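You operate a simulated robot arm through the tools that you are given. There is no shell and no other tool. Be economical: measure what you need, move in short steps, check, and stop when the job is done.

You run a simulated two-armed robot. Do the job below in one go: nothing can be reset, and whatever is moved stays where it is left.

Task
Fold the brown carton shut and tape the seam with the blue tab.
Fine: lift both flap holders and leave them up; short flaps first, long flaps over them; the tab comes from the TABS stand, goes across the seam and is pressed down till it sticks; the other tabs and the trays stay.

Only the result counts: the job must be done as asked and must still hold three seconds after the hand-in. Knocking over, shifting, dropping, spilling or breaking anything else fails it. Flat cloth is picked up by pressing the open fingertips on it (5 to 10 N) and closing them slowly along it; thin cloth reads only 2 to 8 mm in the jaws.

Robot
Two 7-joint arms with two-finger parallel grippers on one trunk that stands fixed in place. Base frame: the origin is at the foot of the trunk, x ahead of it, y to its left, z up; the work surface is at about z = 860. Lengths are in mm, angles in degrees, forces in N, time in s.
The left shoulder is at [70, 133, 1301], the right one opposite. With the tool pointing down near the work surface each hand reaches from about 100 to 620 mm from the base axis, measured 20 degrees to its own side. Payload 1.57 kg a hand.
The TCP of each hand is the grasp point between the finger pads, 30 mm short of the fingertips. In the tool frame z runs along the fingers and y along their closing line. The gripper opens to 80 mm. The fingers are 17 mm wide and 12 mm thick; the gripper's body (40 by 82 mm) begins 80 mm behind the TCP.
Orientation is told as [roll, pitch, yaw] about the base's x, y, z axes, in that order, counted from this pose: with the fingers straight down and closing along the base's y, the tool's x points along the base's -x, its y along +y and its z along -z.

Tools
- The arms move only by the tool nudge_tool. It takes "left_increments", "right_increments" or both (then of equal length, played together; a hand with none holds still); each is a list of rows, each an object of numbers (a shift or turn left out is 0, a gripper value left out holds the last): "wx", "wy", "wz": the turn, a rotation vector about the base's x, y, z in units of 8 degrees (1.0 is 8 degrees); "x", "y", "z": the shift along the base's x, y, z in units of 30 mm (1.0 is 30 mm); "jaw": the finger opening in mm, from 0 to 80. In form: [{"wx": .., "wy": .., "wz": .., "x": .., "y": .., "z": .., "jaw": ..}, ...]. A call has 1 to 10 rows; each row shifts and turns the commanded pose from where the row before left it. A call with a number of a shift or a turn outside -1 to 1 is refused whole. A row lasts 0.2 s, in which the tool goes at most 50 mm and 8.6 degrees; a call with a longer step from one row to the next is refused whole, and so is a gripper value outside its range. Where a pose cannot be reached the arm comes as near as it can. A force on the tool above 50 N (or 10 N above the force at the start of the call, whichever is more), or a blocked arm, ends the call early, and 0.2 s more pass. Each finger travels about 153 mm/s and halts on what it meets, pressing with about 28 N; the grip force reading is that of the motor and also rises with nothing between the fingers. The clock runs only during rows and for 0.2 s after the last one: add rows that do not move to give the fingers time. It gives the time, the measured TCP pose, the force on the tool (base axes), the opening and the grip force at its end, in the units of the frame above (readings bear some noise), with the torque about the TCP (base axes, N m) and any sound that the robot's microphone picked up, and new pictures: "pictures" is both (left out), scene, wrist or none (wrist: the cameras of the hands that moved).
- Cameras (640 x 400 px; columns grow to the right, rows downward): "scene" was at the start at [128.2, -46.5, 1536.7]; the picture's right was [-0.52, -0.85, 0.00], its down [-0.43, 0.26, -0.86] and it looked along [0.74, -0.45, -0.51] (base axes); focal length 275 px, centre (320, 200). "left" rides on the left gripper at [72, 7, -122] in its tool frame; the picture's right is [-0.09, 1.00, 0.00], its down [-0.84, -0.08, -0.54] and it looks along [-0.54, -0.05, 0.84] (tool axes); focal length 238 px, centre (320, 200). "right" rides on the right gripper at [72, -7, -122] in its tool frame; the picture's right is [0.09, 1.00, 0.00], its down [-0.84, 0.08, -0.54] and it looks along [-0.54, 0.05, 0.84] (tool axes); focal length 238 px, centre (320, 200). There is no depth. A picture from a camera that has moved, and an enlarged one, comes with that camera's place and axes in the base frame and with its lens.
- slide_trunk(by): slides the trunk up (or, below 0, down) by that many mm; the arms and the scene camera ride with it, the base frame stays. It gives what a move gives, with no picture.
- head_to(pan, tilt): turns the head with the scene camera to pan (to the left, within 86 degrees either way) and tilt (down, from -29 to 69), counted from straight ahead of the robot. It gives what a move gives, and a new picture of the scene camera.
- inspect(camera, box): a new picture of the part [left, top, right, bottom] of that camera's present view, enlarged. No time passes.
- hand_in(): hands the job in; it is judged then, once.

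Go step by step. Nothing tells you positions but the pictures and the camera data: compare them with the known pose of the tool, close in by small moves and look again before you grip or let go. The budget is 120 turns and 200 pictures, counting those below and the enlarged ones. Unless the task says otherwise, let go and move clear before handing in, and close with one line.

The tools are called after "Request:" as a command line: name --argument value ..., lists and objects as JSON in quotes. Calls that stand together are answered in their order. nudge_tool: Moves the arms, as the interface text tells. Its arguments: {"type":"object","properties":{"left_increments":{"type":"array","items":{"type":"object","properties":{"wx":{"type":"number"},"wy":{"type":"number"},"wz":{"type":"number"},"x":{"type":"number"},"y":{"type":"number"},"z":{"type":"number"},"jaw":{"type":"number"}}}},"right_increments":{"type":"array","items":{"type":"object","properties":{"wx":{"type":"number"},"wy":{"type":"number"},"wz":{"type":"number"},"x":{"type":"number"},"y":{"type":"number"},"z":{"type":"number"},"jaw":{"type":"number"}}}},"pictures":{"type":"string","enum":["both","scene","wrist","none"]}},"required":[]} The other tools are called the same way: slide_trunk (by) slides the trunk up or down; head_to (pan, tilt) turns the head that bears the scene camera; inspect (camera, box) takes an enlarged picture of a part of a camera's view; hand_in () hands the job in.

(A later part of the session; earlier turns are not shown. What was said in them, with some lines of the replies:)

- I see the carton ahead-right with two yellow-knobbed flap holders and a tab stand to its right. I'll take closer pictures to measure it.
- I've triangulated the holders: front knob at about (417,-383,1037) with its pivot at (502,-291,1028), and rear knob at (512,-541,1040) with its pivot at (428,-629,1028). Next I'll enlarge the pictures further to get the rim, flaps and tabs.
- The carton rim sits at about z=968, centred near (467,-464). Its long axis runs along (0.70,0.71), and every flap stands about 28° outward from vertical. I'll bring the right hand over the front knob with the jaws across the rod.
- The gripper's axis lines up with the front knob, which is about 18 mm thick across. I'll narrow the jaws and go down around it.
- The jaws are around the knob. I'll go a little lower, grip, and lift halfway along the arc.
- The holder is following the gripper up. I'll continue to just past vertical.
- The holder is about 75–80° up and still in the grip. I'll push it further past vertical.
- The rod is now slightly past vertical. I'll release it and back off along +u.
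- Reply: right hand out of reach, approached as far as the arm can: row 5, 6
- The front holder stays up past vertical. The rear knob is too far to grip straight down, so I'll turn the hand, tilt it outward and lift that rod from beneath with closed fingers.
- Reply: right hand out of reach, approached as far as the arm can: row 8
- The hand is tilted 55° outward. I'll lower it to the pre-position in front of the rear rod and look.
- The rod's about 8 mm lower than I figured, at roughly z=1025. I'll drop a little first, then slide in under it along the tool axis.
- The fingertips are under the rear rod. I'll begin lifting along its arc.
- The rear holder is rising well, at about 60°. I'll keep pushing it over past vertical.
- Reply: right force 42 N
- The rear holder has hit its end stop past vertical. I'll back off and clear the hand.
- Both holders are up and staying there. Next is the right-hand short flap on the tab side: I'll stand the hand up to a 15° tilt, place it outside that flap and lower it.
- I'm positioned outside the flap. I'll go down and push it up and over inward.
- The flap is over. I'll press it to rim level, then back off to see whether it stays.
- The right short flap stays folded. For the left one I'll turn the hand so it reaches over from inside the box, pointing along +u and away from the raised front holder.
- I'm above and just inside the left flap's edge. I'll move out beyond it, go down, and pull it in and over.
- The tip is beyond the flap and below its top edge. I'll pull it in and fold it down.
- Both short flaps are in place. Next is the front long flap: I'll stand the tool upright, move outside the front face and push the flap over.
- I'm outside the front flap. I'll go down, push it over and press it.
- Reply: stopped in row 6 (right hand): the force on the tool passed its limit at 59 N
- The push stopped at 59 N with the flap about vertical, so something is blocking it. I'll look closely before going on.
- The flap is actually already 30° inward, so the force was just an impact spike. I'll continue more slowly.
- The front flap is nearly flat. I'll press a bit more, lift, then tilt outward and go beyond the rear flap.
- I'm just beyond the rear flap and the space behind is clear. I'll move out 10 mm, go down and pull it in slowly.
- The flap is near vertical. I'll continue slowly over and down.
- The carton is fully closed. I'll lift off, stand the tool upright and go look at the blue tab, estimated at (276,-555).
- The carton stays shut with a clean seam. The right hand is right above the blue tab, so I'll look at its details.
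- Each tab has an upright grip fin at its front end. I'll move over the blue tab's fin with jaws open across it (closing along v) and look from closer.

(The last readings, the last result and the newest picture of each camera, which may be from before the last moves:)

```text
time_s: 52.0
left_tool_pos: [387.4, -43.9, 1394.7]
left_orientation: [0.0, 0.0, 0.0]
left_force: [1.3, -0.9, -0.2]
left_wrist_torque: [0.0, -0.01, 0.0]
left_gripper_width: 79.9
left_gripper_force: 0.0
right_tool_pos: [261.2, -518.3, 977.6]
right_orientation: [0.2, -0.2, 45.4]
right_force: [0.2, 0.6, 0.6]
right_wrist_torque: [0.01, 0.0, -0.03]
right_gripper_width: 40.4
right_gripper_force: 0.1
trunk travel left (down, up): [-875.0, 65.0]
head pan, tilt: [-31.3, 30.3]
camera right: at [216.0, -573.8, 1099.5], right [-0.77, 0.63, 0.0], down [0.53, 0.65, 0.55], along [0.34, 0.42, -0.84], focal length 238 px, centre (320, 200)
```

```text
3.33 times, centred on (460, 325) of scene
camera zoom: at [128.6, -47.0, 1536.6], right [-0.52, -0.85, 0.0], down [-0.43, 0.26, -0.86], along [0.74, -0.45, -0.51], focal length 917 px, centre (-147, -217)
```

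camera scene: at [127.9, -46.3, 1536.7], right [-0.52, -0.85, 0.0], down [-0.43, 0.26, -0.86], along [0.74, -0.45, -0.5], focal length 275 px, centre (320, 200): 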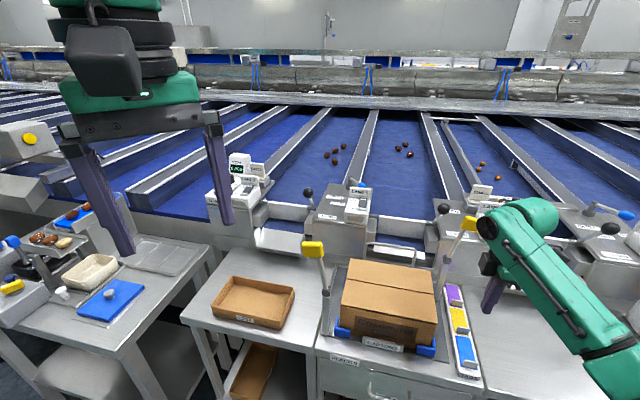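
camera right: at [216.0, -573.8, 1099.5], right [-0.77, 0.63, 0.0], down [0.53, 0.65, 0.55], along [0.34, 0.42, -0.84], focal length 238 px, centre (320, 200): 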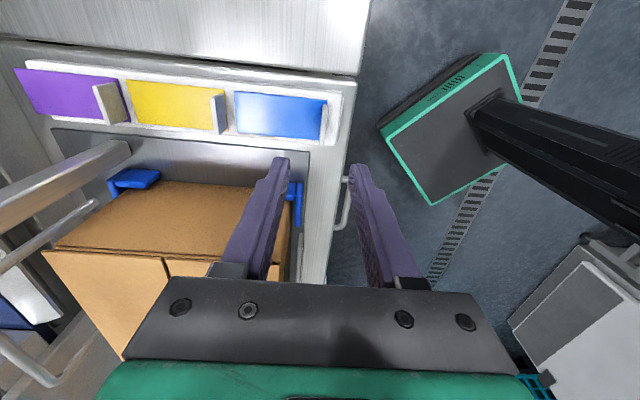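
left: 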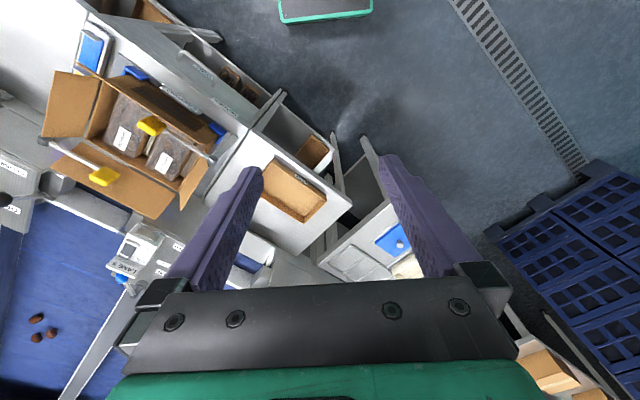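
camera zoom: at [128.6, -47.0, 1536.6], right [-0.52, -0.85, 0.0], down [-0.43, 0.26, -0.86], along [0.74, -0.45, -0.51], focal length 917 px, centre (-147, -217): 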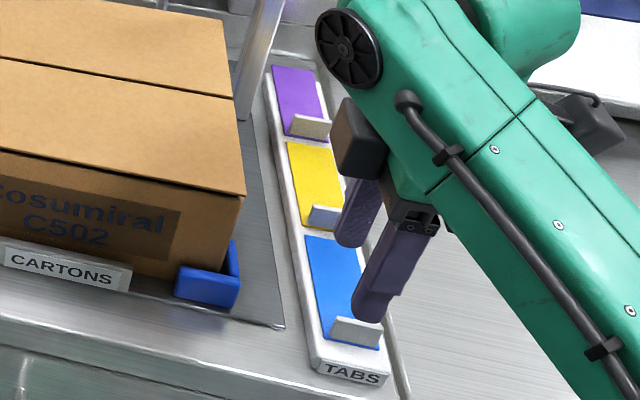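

I misread the offset, and the fin sits about 16 mm to the −u side. I'll correct that and come down closer.

Request:
nudge_tool --right_increments '[{"x": -0.42, "y": -0.333, "z": -0.5}, {"z": -0.8}, {"z": -0.5}, {}]' --pictures "wrist"

Request:
inspect --camera "right" --box '[220, 60, 420, 260]'

Request:
inspect --camera "left" --box '[40, 10, 140, 110]'

Request:
inspect --camera "scene" --box '[435, 305, 495, 385]'

```text
time_s: 53.0
left_tool_pos: [385.9, -43.5, 1395.1]
left_orientation: [0.0, 0.0, 0.1]
left_force: [0.5, -0.2, -0.1]
left_wrist_torque: [-0.01, -0.01, 0.0]
left_gripper_width: 80.3
left_gripper_force: 0.1
right_tool_pos: [249.3, -527.6, 923.5]
right_orientation: [0.2, -0.2, 45.3]
right_force: [-0.1, -0.2, -0.1]
right_wrist_torque: [-0.03, 0.01, -0.01]
right_gripper_width: 40.0
right_gripper_force: 0.0
trunk travel left (down, up): [-875.0, 65.0]
head pan, tilt: [-31.3, 30.3]
camera right: at [202.7, -583.6, 1045.0], right [-0.77, 0.63, 0.0], down [0.53, 0.65, 0.55], along [0.34, 0.42, -0.84], focal length 238 px, centre (320, 200)
```

right: 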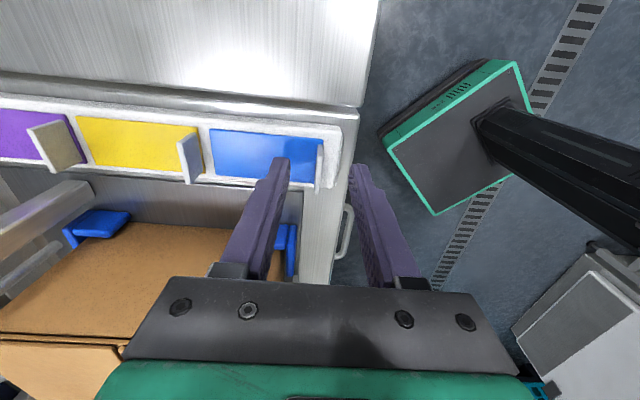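

```text
2.00 times, centred on (320, 160) of right
camera zoom: at [202.7, -583.6, 1045.0], right [-0.77, 0.63, 0.0], down [0.53, 0.65, 0.55], along [0.34, 0.42, -0.84], focal length 477 px, centre (320, 280)
```

zoom: 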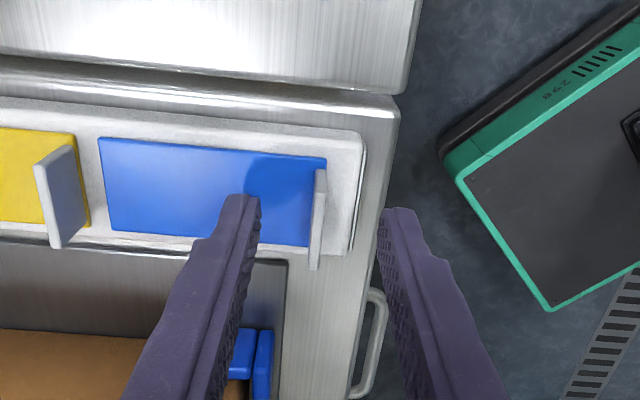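

```text
4.00 times, centred on (90, 60) of left
camera zoom: at [315.0, -36.2, 1515.8], right [0.09, 1.0, 0.0], down [0.84, -0.08, 0.54], along [0.54, -0.05, -0.84], focal length 953 px, centre (1240, 760)
```

zoom: 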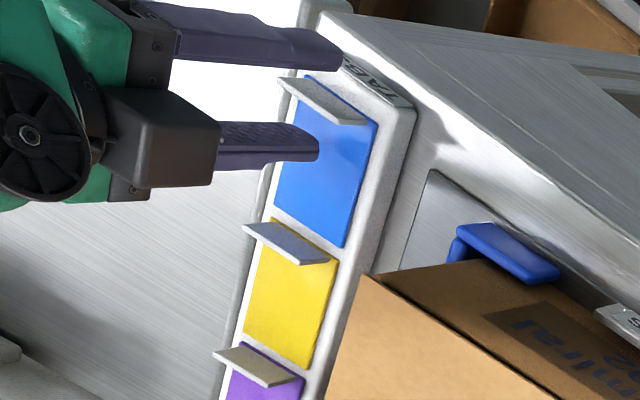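

```text
5.00 times, centred on (465, 345) of scene
camera zoom: at [127.9, -46.5, 1536.7], right [-0.52, -0.85, 0.0], down [-0.43, 0.26, -0.86], along [0.74, -0.45, -0.5], focal length 1375 px, centre (-405, -525)
```

zoom: 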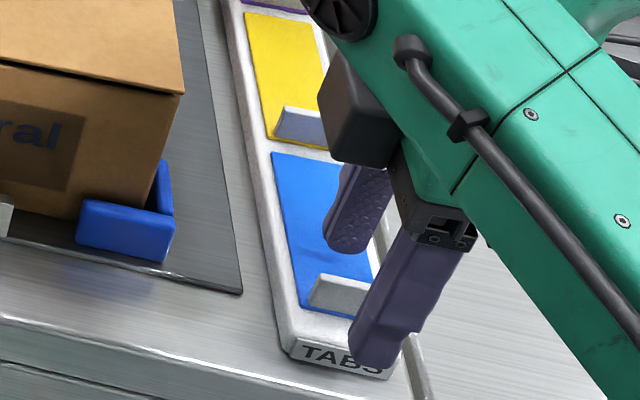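

The jaws straddle the fin. I'll shift 7 mm along +u to centre on it and descend a bit more.

Request:
nudge_tool --right_increments '[{"x": 0.17, "y": 0.17, "z": -0.2}, {"z": -0.3}, {}]' --pictures "wrist"

Request:
inspect --camera "scene" --box '[435, 305, 495, 385]'

Request:
inspect --camera "left" --box '[70, 10, 150, 70]'

```text
time_s: 53.8
left_tool_pos: [386.2, -41.5, 1394.7]
left_orientation: [-0.1, 0.1, 0.1]
left_force: [-0.6, 0.9, -0.3]
left_wrist_torque: [0.0, -0.01, 0.0]
left_gripper_width: 80.1
left_gripper_force: 0.0
right_tool_pos: [253.7, -522.2, 910.4]
right_orientation: [-0.1, -0.4, 45.4]
right_force: [-0.5, -0.7, 10.7]
right_wrist_torque: [-0.24, -0.18, -0.01]
right_gripper_width: 40.4
right_gripper_force: 0.6
trunk travel left (down, up): [-875.0, 65.0]
head pan, tilt: [-31.3, 30.3]
camera right: at [208.1, -577.3, 1032.0], right [-0.77, 0.63, 0.0], down [0.53, 0.65, 0.54], along [0.35, 0.42, -0.84], focal length 238 px, centre (320, 200)
```

right: 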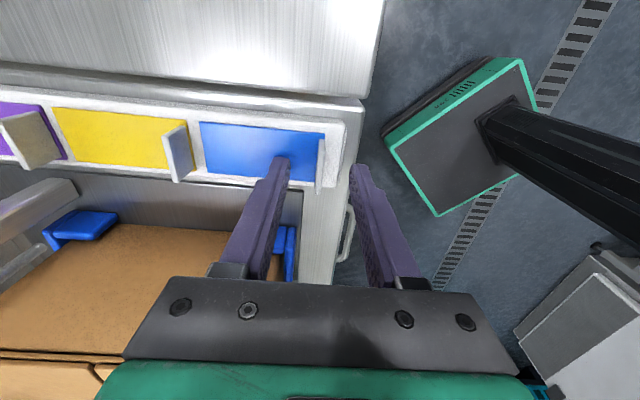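

```text
5.00 times, centred on (465, 345) of scene
camera zoom: at [127.2, -44.7, 1537.0], right [-0.52, -0.85, 0.0], down [-0.43, 0.26, -0.86], along [0.74, -0.45, -0.5], focal length 1375 px, centre (-405, -525)
```

zoom: 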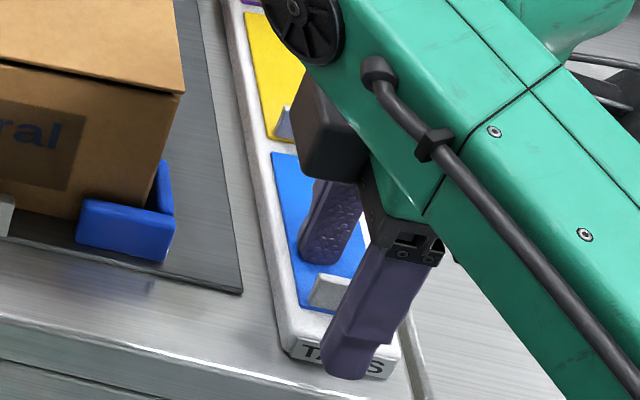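

```text
6.67 times, centred on (110, 40) of left
camera zoom: at [314.3, -34.5, 1516.2], right [0.09, 1.0, 0.0], down [0.84, -0.08, 0.54], along [0.54, -0.05, -0.84], focal length 1589 px, centre (1720, 1267)
```

zoom: 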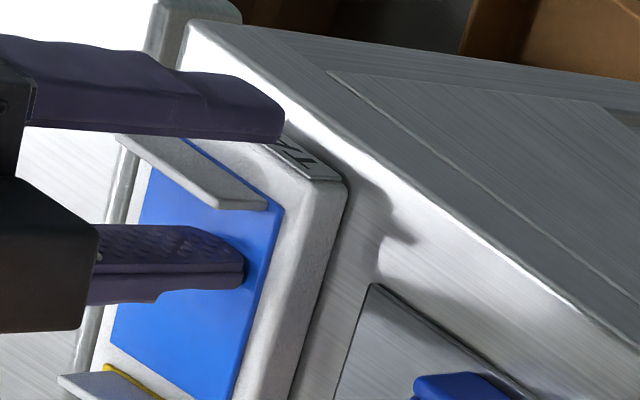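

The tips touched the tab surface at 10 N. I'll back up 4 mm and close gently on the fin.

Request:
nudge_tool --right_increments '[{"z": 0.15}, {"jaw": 28}, {"jaw": 16}, {"jaw": 8}, {"jaw": 0}, {"jaw": 0}, {}]' --pictures "wrist"

Request:
inspect --camera "left" --box '[70, 10, 150, 70]'

```text
time_s: 55.4
left_tool_pos: [386.9, -44.1, 1394.1]
left_orientation: [0.1, 0.0, 0.0]
left_force: [-0.2, -0.2, 0.2]
left_wrist_torque: [-0.04, -0.02, -0.01]
left_gripper_width: 79.9
left_gripper_force: 0.1
right_tool_pos: [254.9, -522.8, 912.7]
right_orientation: [0.2, -0.2, 45.3]
right_force: [-1.0, 0.4, 0.3]
right_wrist_torque: [-0.06, -0.04, 0.01]
right_gripper_width: 2.3
right_gripper_force: 23.7
trunk travel left (down, up): [-875.0, 65.0]
head pan, tilt: [-31.3, 30.3]
camera right: at [208.2, -578.4, 1035.0], right [-0.77, 0.63, 0.0], down [0.53, 0.65, 0.55], along [0.34, 0.42, -0.84], focal length 238 px, centre (320, 200)
```

right: 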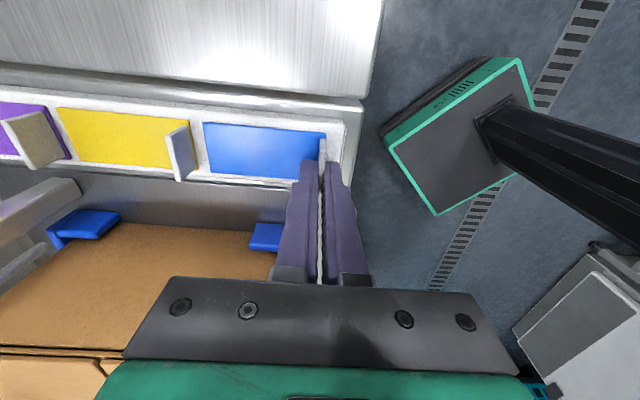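

```text
6.67 times, centred on (110, 40) of left
camera zoom: at [315.2, -36.2, 1515.8], right [0.09, 1.0, 0.0], down [0.84, -0.08, 0.54], along [0.54, -0.05, -0.84], focal length 1589 px, centre (1720, 1267)
```

zoom: 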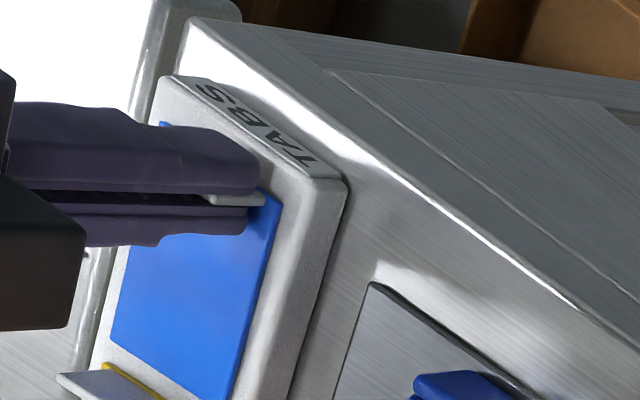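

The fin is gripped at 2.3 mm. I'll lift slowly.

Request:
nudge_tool --right_increments '[{"z": 0.2}, {"z": 0.4}, {"z": 0.8}, {"z": 0.8}, {"z": 0.8}, {}]'

Request:
inspect --camera "scene" --box '[420, 255, 500, 385]'

```text
time_s: 56.8
left_tool_pos: [387.1, -43.1, 1395.4]
left_orientation: [0.0, -0.1, 0.1]
left_force: [0.2, 0.6, 0.2]
left_wrist_torque: [-0.03, 0.01, -0.02]
left_gripper_width: 80.0
left_gripper_force: 0.1
right_tool_pos: [254.2, -523.4, 1004.9]
right_orientation: [0.1, -0.3, 45.4]
right_force: [0.0, -0.1, 0.0]
right_wrist_torque: [-0.01, -0.04, 0.03]
right_gripper_width: 2.7
right_gripper_force: 23.6
trunk travel left (down, up): [-875.0, 65.0]
head pan, tilt: [-31.3, 30.3]
camera scene: at [128.2, -46.6, 1536.6], right [-0.52, -0.85, 0.0], down [-0.43, 0.26, -0.86], along [0.74, -0.45, -0.51], focal length 275 px, centre (320, 200)
camera right: at [207.7, -579.2, 1125.8], right [-0.77, 0.63, 0.0], down [0.53, 0.65, 0.55], along [0.34, 0.42, -0.84], focal length 238 px, centre (320, 200)
```

scene: 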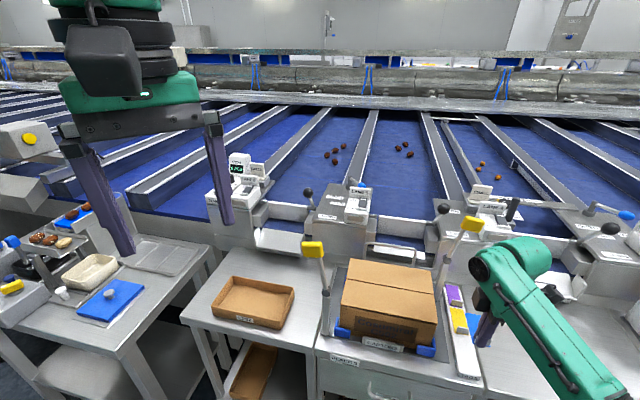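
right: 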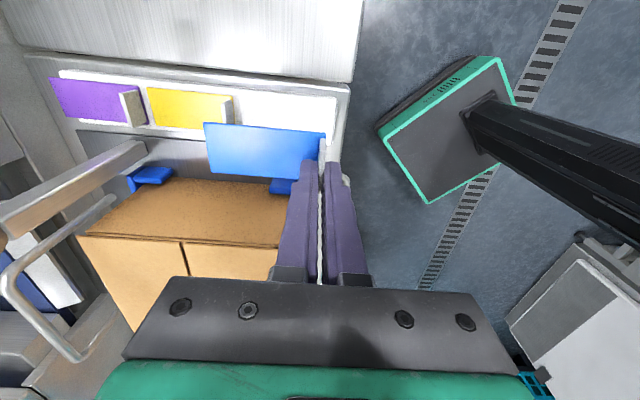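

```text
3.08 times, centred on (460, 320) of scene
camera zoom: at [128.2, -46.6, 1536.6], right [-0.52, -0.85, 0.0], down [-0.43, 0.26, -0.86], along [0.74, -0.45, -0.51], focal length 846 px, centre (-111, -169)
```

zoom: 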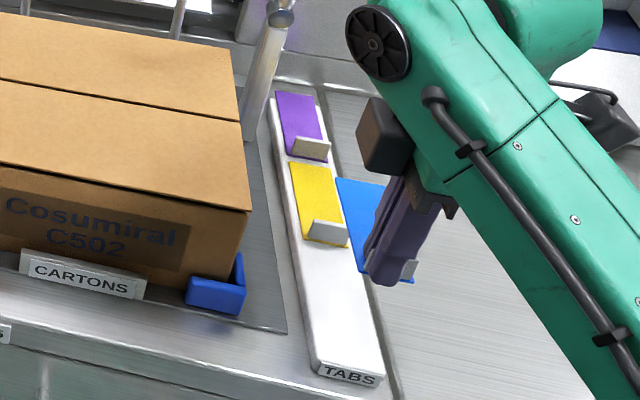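

The blue tab is held level and the other tabs are undisturbed. I'll carry it above the carton, with the tab centre over the seam.

Request:
nudge_tool --right_increments '[{"z": 0.9}, {"z": 0.9}, {"x": 0.896, "y": 0.424, "z": 0.2}, {"x": 0.896, "y": 0.424}, {"x": 0.896, "y": 0.424}, {"x": 0.896, "y": 0.424}, {"x": 0.896, "y": 0.424}, {"x": 0.896, "y": 0.424}, {"x": 0.896, "y": 0.424}, {}]'

Request:
inspect --camera "scene" --box '[320, 210, 470, 360]'

Request:
inspect --camera "left" --box '[50, 40, 230, 180]'

```text
time_s: 59.0
left_tool_pos: [386.9, -44.5, 1394.7]
left_orientation: [0.1, 0.0, 0.1]
left_force: [-0.1, 0.1, 0.0]
left_wrist_torque: [-0.03, -0.01, -0.02]
left_gripper_width: 79.9
left_gripper_force: 0.1
right_tool_pos: [442.1, -432.7, 1063.4]
right_orientation: [0.1, -0.2, 45.4]
right_force: [0.6, 0.3, -0.3]
right_wrist_torque: [0.03, 0.0, 0.03]
right_gripper_width: 2.4
right_gripper_force: 23.7
trunk travel left (down, up): [-875.0, 65.0]
head pan, tilt: [-31.3, 30.3]
camera scene: at [128.0, -46.7, 1536.7], right [-0.52, -0.85, 0.0], down [-0.43, 0.26, -0.86], along [0.74, -0.45, -0.51], focal length 275 px, centre (320, 200)
camera right: at [396.4, -489.6, 1185.1], right [-0.77, 0.63, 0.0], down [0.53, 0.65, 0.55], along [0.34, 0.42, -0.84], focal length 238 px, centre (320, 200)
```

scene: 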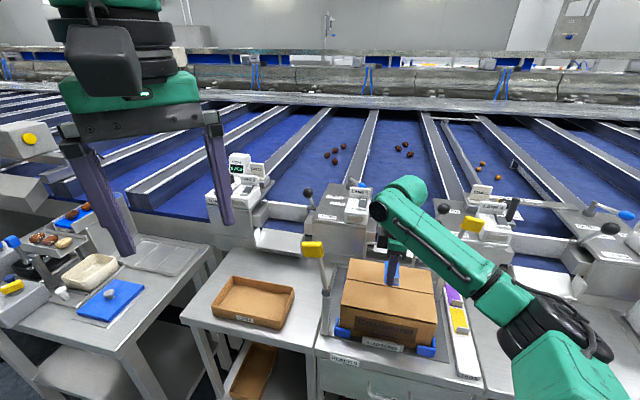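
right: 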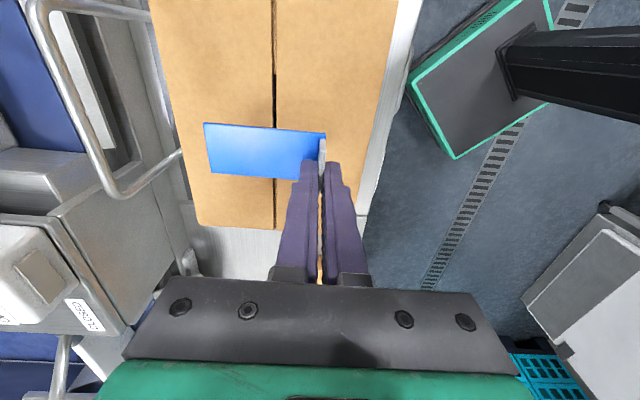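

```text
2.67 times, centred on (395, 285) of scene
camera zoom: at [128.0, -46.7, 1536.7], right [-0.52, -0.85, 0.0], down [-0.43, 0.26, -0.86], along [0.74, -0.45, -0.51], focal length 734 px, centre (120, -27)
```

zoom: 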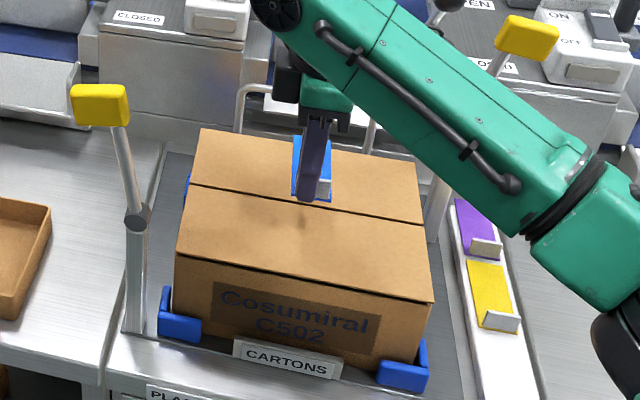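

```text
2.86 times, centred on (140, 110) of left
camera zoom: at [315.1, -36.4, 1515.8], right [0.09, 1.0, 0.0], down [0.84, -0.08, 0.54], along [0.54, -0.05, -0.84], focal length 681 px, centre (834, 457)
```

zoom: 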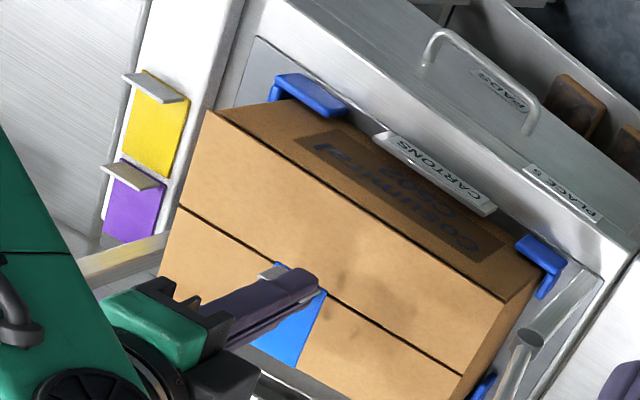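

The tab needs about 4 mm more along +v to be centred on the seam. I'll shift and lower until just above the carton.

Request:
nudge_tool --right_increments '[{"x": 0.095, "y": -0.094, "z": -0.4}, {"z": -0.6}, {"z": -0.5}, {"z": -0.13}, {}]' --pictures "wrist"

Request:
inspect --camera "scene" --box '[360, 240, 430, 310]'

Request:
inspect --camera "left" --box '[80, 80, 220, 180]'

```text
time_s: 60.2
left_tool_pos: [387.2, -43.8, 1392.9]
left_orientation: [0.0, -0.1, 0.1]
left_force: [0.0, -0.3, 0.6]
left_wrist_torque: [-0.01, -0.02, 0.0]
left_gripper_width: 79.8
left_gripper_force: 0.0
right_tool_pos: [445.1, -436.3, 1013.7]
right_orientation: [0.1, -0.1, 45.4]
right_force: [-0.4, -0.2, 0.3]
right_wrist_torque: [0.05, -0.02, 0.01]
right_gripper_width: 2.5
right_gripper_force: 24.3
trunk travel left (down, up): [-875.0, 65.0]
head pan, tilt: [-31.3, 30.3]
camera right: at [399.5, -492.6, 1135.5], right [-0.77, 0.63, 0.0], down [0.53, 0.65, 0.55], along [0.34, 0.42, -0.84], focal length 238 px, centre (320, 200)
```

right: 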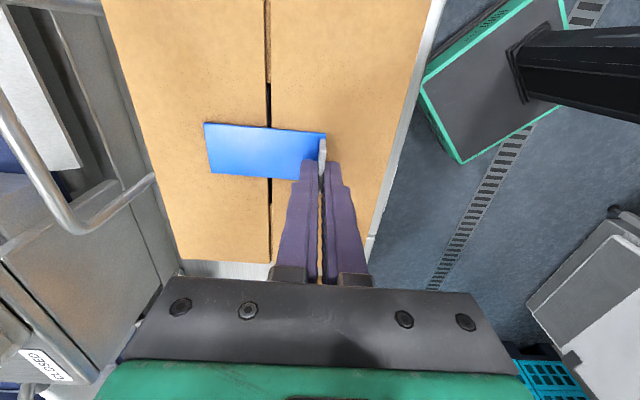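

```text
5.71 times, centred on (395, 275) of scene
camera zoom: at [128.4, -46.5, 1536.6], right [-0.52, -0.85, 0.0], down [-0.43, 0.26, -0.86], along [0.74, -0.45, -0.51], focal length 1572 px, centre (-109, -229)
```

zoom: 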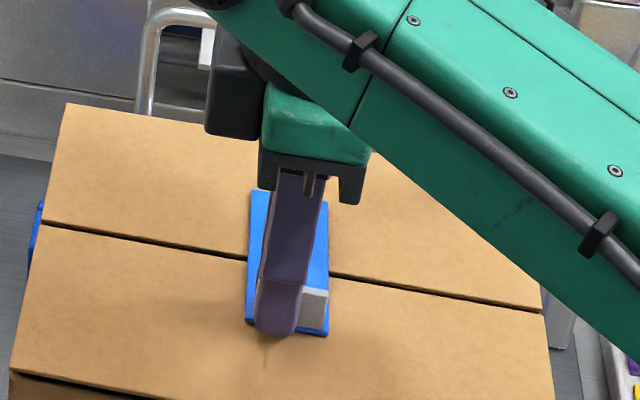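

```text
4.00 times, centred on (150, 130) of left
camera zoom: at [315.5, -36.2, 1515.7], right [0.09, 1.0, 0.0], down [0.84, -0.08, 0.54], along [0.54, -0.05, -0.84], focal length 953 px, centre (1000, 480)
```

zoom: 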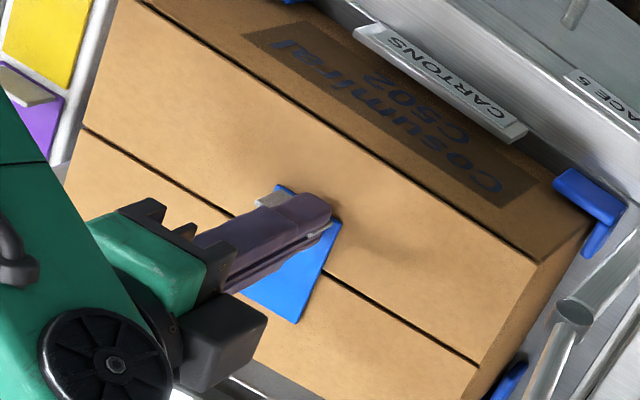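

The tab is centred over the seam and just above it. I'll lower until contact.

Request:
nudge_tool --right_increments '[{"z": -0.1}, {"z": -0.1}, {"z": -0.1}, {}]' --pictures "none"

```text
time_s: 61.2
left_tool_pos: [384.8, -41.4, 1395.8]
left_orientation: [-0.2, -0.1, 0.1]
left_force: [-0.1, 0.5, -0.4]
left_wrist_torque: [0.01, 0.01, -0.01]
left_gripper_width: 79.6
left_gripper_force: 0.0
right_tool_pos: [444.9, -435.3, 1008.4]
right_orientation: [-0.3, -0.2, 45.3]
right_force: [6.7, -7.8, 27.0]
right_wrist_torque: [-0.36, -0.33, 0.05]
right_gripper_width: 2.5
right_gripper_force: 23.6
trunk travel left (down, up): [-875.0, 65.0]
head pan, tilt: [-31.3, 30.3]
```

There's firm contact at 27 N. I'll ease off slightly, open the jaws and lift clear to look.

Request:
nudge_tool --right_increments '[{}, {"z": 0.1}, {"jaw": 10}, {"jaw": 24}, {"z": 0.5}, {"z": 0.8}, {}]' --pictures "wrist"

Request:
inspect --camera "scene" --box '[340, 230, 450, 330]'

```text
time_s: 62.8
left_tool_pos: [386.8, -42.7, 1393.9]
left_orientation: [0.0, 0.0, 0.2]
left_force: [-0.4, 0.5, -0.2]
left_wrist_torque: [0.04, -0.01, 0.01]
left_gripper_width: 80.3
left_gripper_force: 0.0
right_tool_pos: [444.9, -436.1, 1048.2]
right_orientation: [0.2, -0.2, 45.4]
right_force: [-0.3, -0.4, -0.2]
right_wrist_torque: [-0.01, -0.02, 0.0]
right_gripper_width: 23.9
right_gripper_force: 0.0
trunk travel left (down, up): [-875.0, 65.0]
head pan, tilt: [-31.3, 30.3]
camera right: at [398.7, -491.7, 1169.6], right [-0.77, 0.63, 0.0], down [0.53, 0.65, 0.55], along [0.34, 0.42, -0.84], focal length 238 px, centre (320, 200)
```

right: 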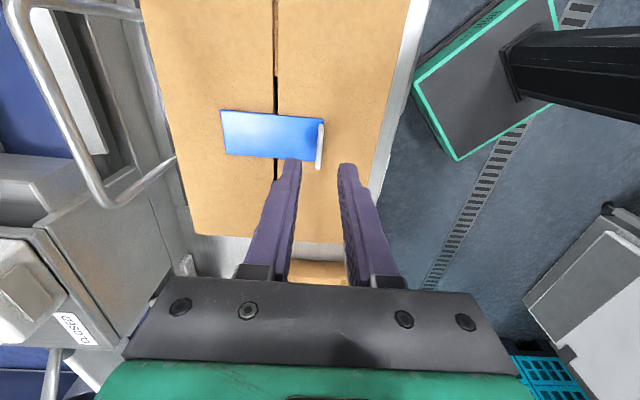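

```text
4.00 times, centred on (395, 280) of scene
camera zoom: at [127.7, -46.0, 1536.7], right [-0.52, -0.85, 0.0], down [-0.43, 0.26, -0.86], along [0.74, -0.45, -0.5], focal length 1100 px, centre (20, -120)
```

zoom: 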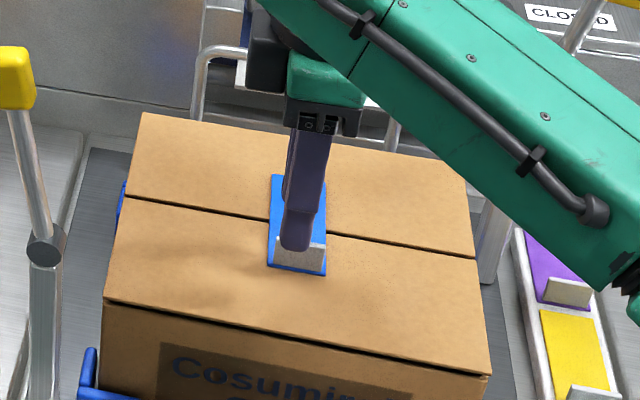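

The tab lies across the seam. I'll press it down with closed fingertips on both sides of the seam.

Request:
nudge_tool --right_increments '[{"jaw": 0, "z": 0.3}, {"x": 0.262, "y": -0.446}, {"x": 0.262, "y": -0.446}, {"z": -0.8}, {"z": -0.65}, {"z": -0.15}, {"z": -0.13}, {}]' --pictures "wrist"

```text
time_s: 64.6
left_tool_pos: [384.4, -40.4, 1395.4]
left_orientation: [-0.1, -0.1, 0.1]
left_force: [0.4, -0.4, 0.1]
left_wrist_torque: [0.0, 0.01, 0.0]
left_gripper_width: 79.9
left_gripper_force: 0.0
right_tool_pos: [460.9, -462.1, 1009.4]
right_orientation: [-0.4, -0.4, 45.3]
right_force: [7.0, -6.0, 27.8]
right_wrist_torque: [-0.21, -0.17, -0.03]
right_gripper_width: 0.0
right_gripper_force: 20.8
trunk travel left (down, up): [-875.0, 65.0]
head pan, tilt: [-31.3, 30.3]
camera right: at [413.3, -517.7, 1130.5], right [-0.77, 0.64, -0.01], down [0.53, 0.65, 0.55], along [0.35, 0.42, -0.84], focal length 238 px, centre (320, 200)
```

right: 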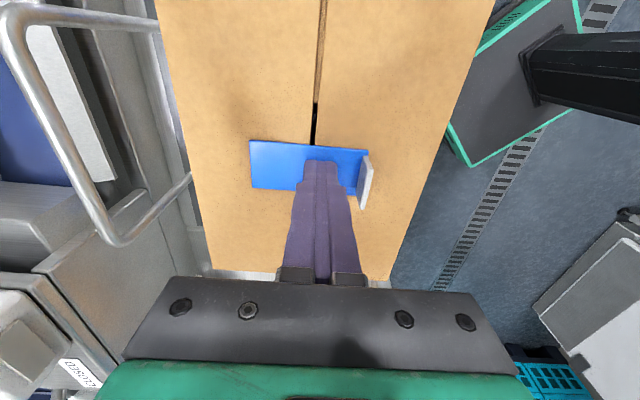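

Pressing at 28 N near the seam. I'll hold, then press the rear half and the front half.

Request:
nudge_tool --right_increments '[{}, {}, {"z": 0.6}, {"x": 0.63, "y": -0.62}, {"z": -0.45}, {"z": -0.15}, {}, {}]' --pictures "none"

Request:
nudge_tool --right_increments '[{"z": 0.6}, {"x": -0.45, "y": 0.445}, {"x": -0.45, "y": 0.445}, {"z": -0.45}, {"z": -0.15}, {}, {}]' --pictures "wrist"

```text
time_s: 66.4
left_tool_pos: [384.5, -39.6, 1396.7]
left_orientation: [-0.2, -0.1, 0.0]
left_force: [0.5, -0.5, -0.7]
left_wrist_torque: [-0.02, 0.02, -0.01]
left_gripper_width: 79.8
left_gripper_force: 0.1
right_tool_pos: [479.8, -480.0, 1008.5]
right_orientation: [-0.5, -0.4, 45.3]
right_force: [8.7, -6.2, 29.7]
right_wrist_torque: [-0.19, -0.19, -0.02]
right_gripper_width: 0.0
right_gripper_force: 21.5
trunk travel left (down, up): [-875.0, 65.0]
head pan, tilt: [-31.3, 30.3]
```

```text
time_s: 68.0
left_tool_pos: [384.1, -40.5, 1396.4]
left_orientation: [-0.1, 0.0, 0.1]
left_force: [0.0, 0.2, -0.4]
left_wrist_torque: [-0.01, 0.04, -0.02]
left_gripper_width: 80.0
left_gripper_force: 0.0
right_tool_pos: [452.6, -454.7, 1008.2]
right_orientation: [-0.4, -0.3, 45.3]
right_force: [5.7, -6.1, 28.6]
right_wrist_torque: [-0.24, -0.18, 0.01]
right_gripper_width: 0.0
right_gripper_force: 21.5
trunk travel left (down, up): [-875.0, 65.0]
head pan, tilt: [-31.3, 30.3]
camera right: at [405.0, -509.6, 1130.3], right [-0.77, 0.63, -0.01], down [0.53, 0.65, 0.55], along [0.35, 0.42, -0.84], focal length 238 px, centre (320, 200)
```

right: 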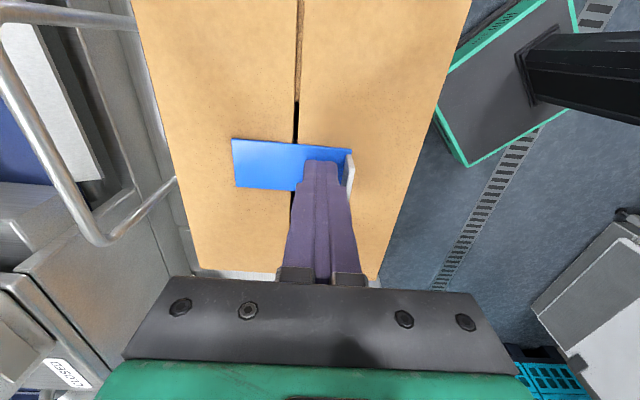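

Both halves are pressed at about 29 N. I'll lift clear, back off, and check everything.

Request:
nudge_tool --right_increments '[{"z": 0.8}, {"z": 1}, {"z": 1}, {"z": 1, "x": -0.5, "y": -0.2}, {"z": 1, "x": -0.8, "y": -0.4}, {"z": 0.8, "x": -1, "y": -0.6}, {"x": -1, "y": -0.6}, {"x": -1, "y": -0.6}, {}, {}]'

Request:
inspect --camera "scene" --box '[300, 210, 500, 390]'

Request:
inspect --camera "left" --box '[30, 10, 250, 230]'

```text
time_s: 70.2
left_tool_pos: [388.0, -43.0, 1394.0]
left_orientation: [0.0, 0.1, 0.1]
left_force: [0.0, -0.3, -1.1]
left_wrist_torque: [0.01, 0.01, 0.02]
left_gripper_width: 80.0
left_gripper_force: 0.0
right_tool_pos: [324.1, -528.5, 1171.5]
right_orientation: [0.1, -0.2, 45.4]
right_force: [1.0, 0.3, 0.5]
right_wrist_torque: [0.01, 0.01, -0.05]
right_gripper_width: 0.2
right_gripper_force: 21.5
trunk travel left (down, up): [-875.0, 65.0]
head pan, tilt: [-31.3, 30.3]
camera scene: at [129.1, -46.2, 1536.6], right [-0.52, -0.85, 0.0], down [-0.43, 0.26, -0.86], along [0.74, -0.45, -0.51], focal length 275 px, centre (320, 200)
camera right: at [278.7, -583.5, 1293.9], right [-0.77, 0.63, 0.0], down [0.53, 0.65, 0.55], along [0.34, 0.42, -0.84], focal length 238 px, centre (320, 200)
```

scene: 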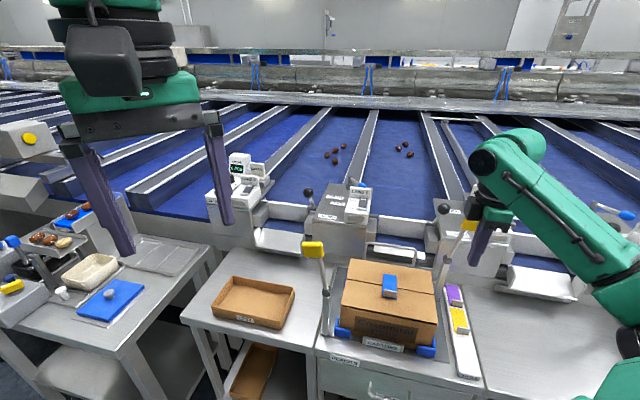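
right: 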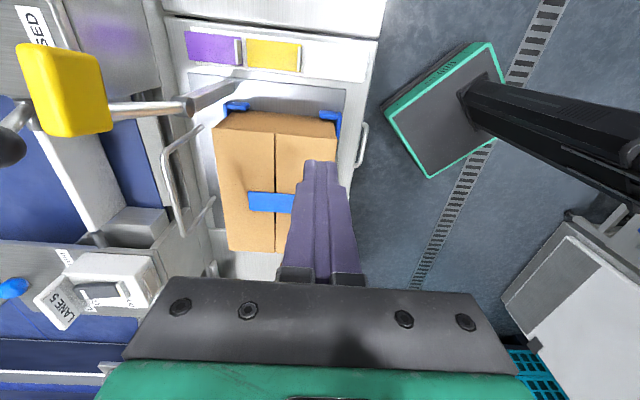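

```text
2.22 times, centred on (400, 300) of scene
camera zoom: at [129.1, -46.2, 1536.6], right [-0.52, -0.85, 0.0], down [-0.43, 0.26, -0.86], along [0.74, -0.45, -0.51], focal length 611 px, centre (142, -22)
```

zoom: 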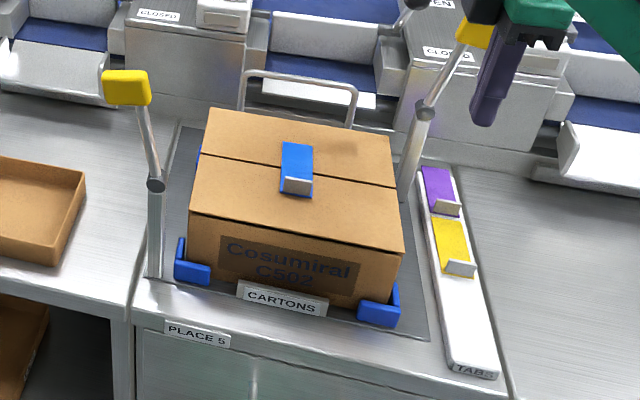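

```text
1.82 times, centred on (140, 120) of left
camera zoom: at [316.2, -35.9, 1515.6], right [0.09, 1.0, 0.0], down [0.84, -0.08, 0.54], along [0.54, -0.05, -0.84], focal length 433 px, centre (647, 346)
```

zoom: 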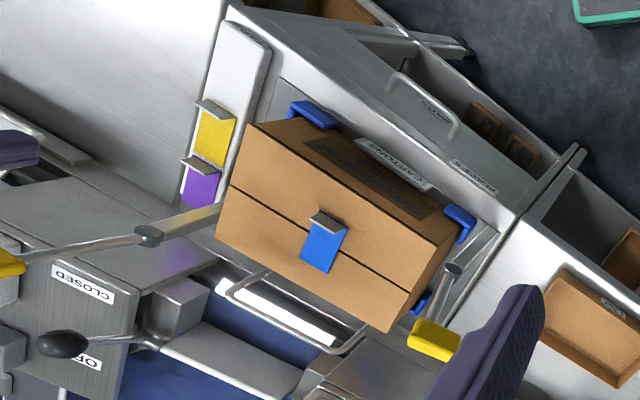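

The carton is shut with the blue tab stuck across the seam. Both holders are up, the other tabs are in place and the hands are clear, so I'm handing in.

Request:
hand_in

```text
The job is handed in.
```

I folded the carton shut with the short flaps under the long ones and pressed the blue tab across the seam at about 29 N; both holders are up, and the yellow and purple tabs and the trays look untouched.
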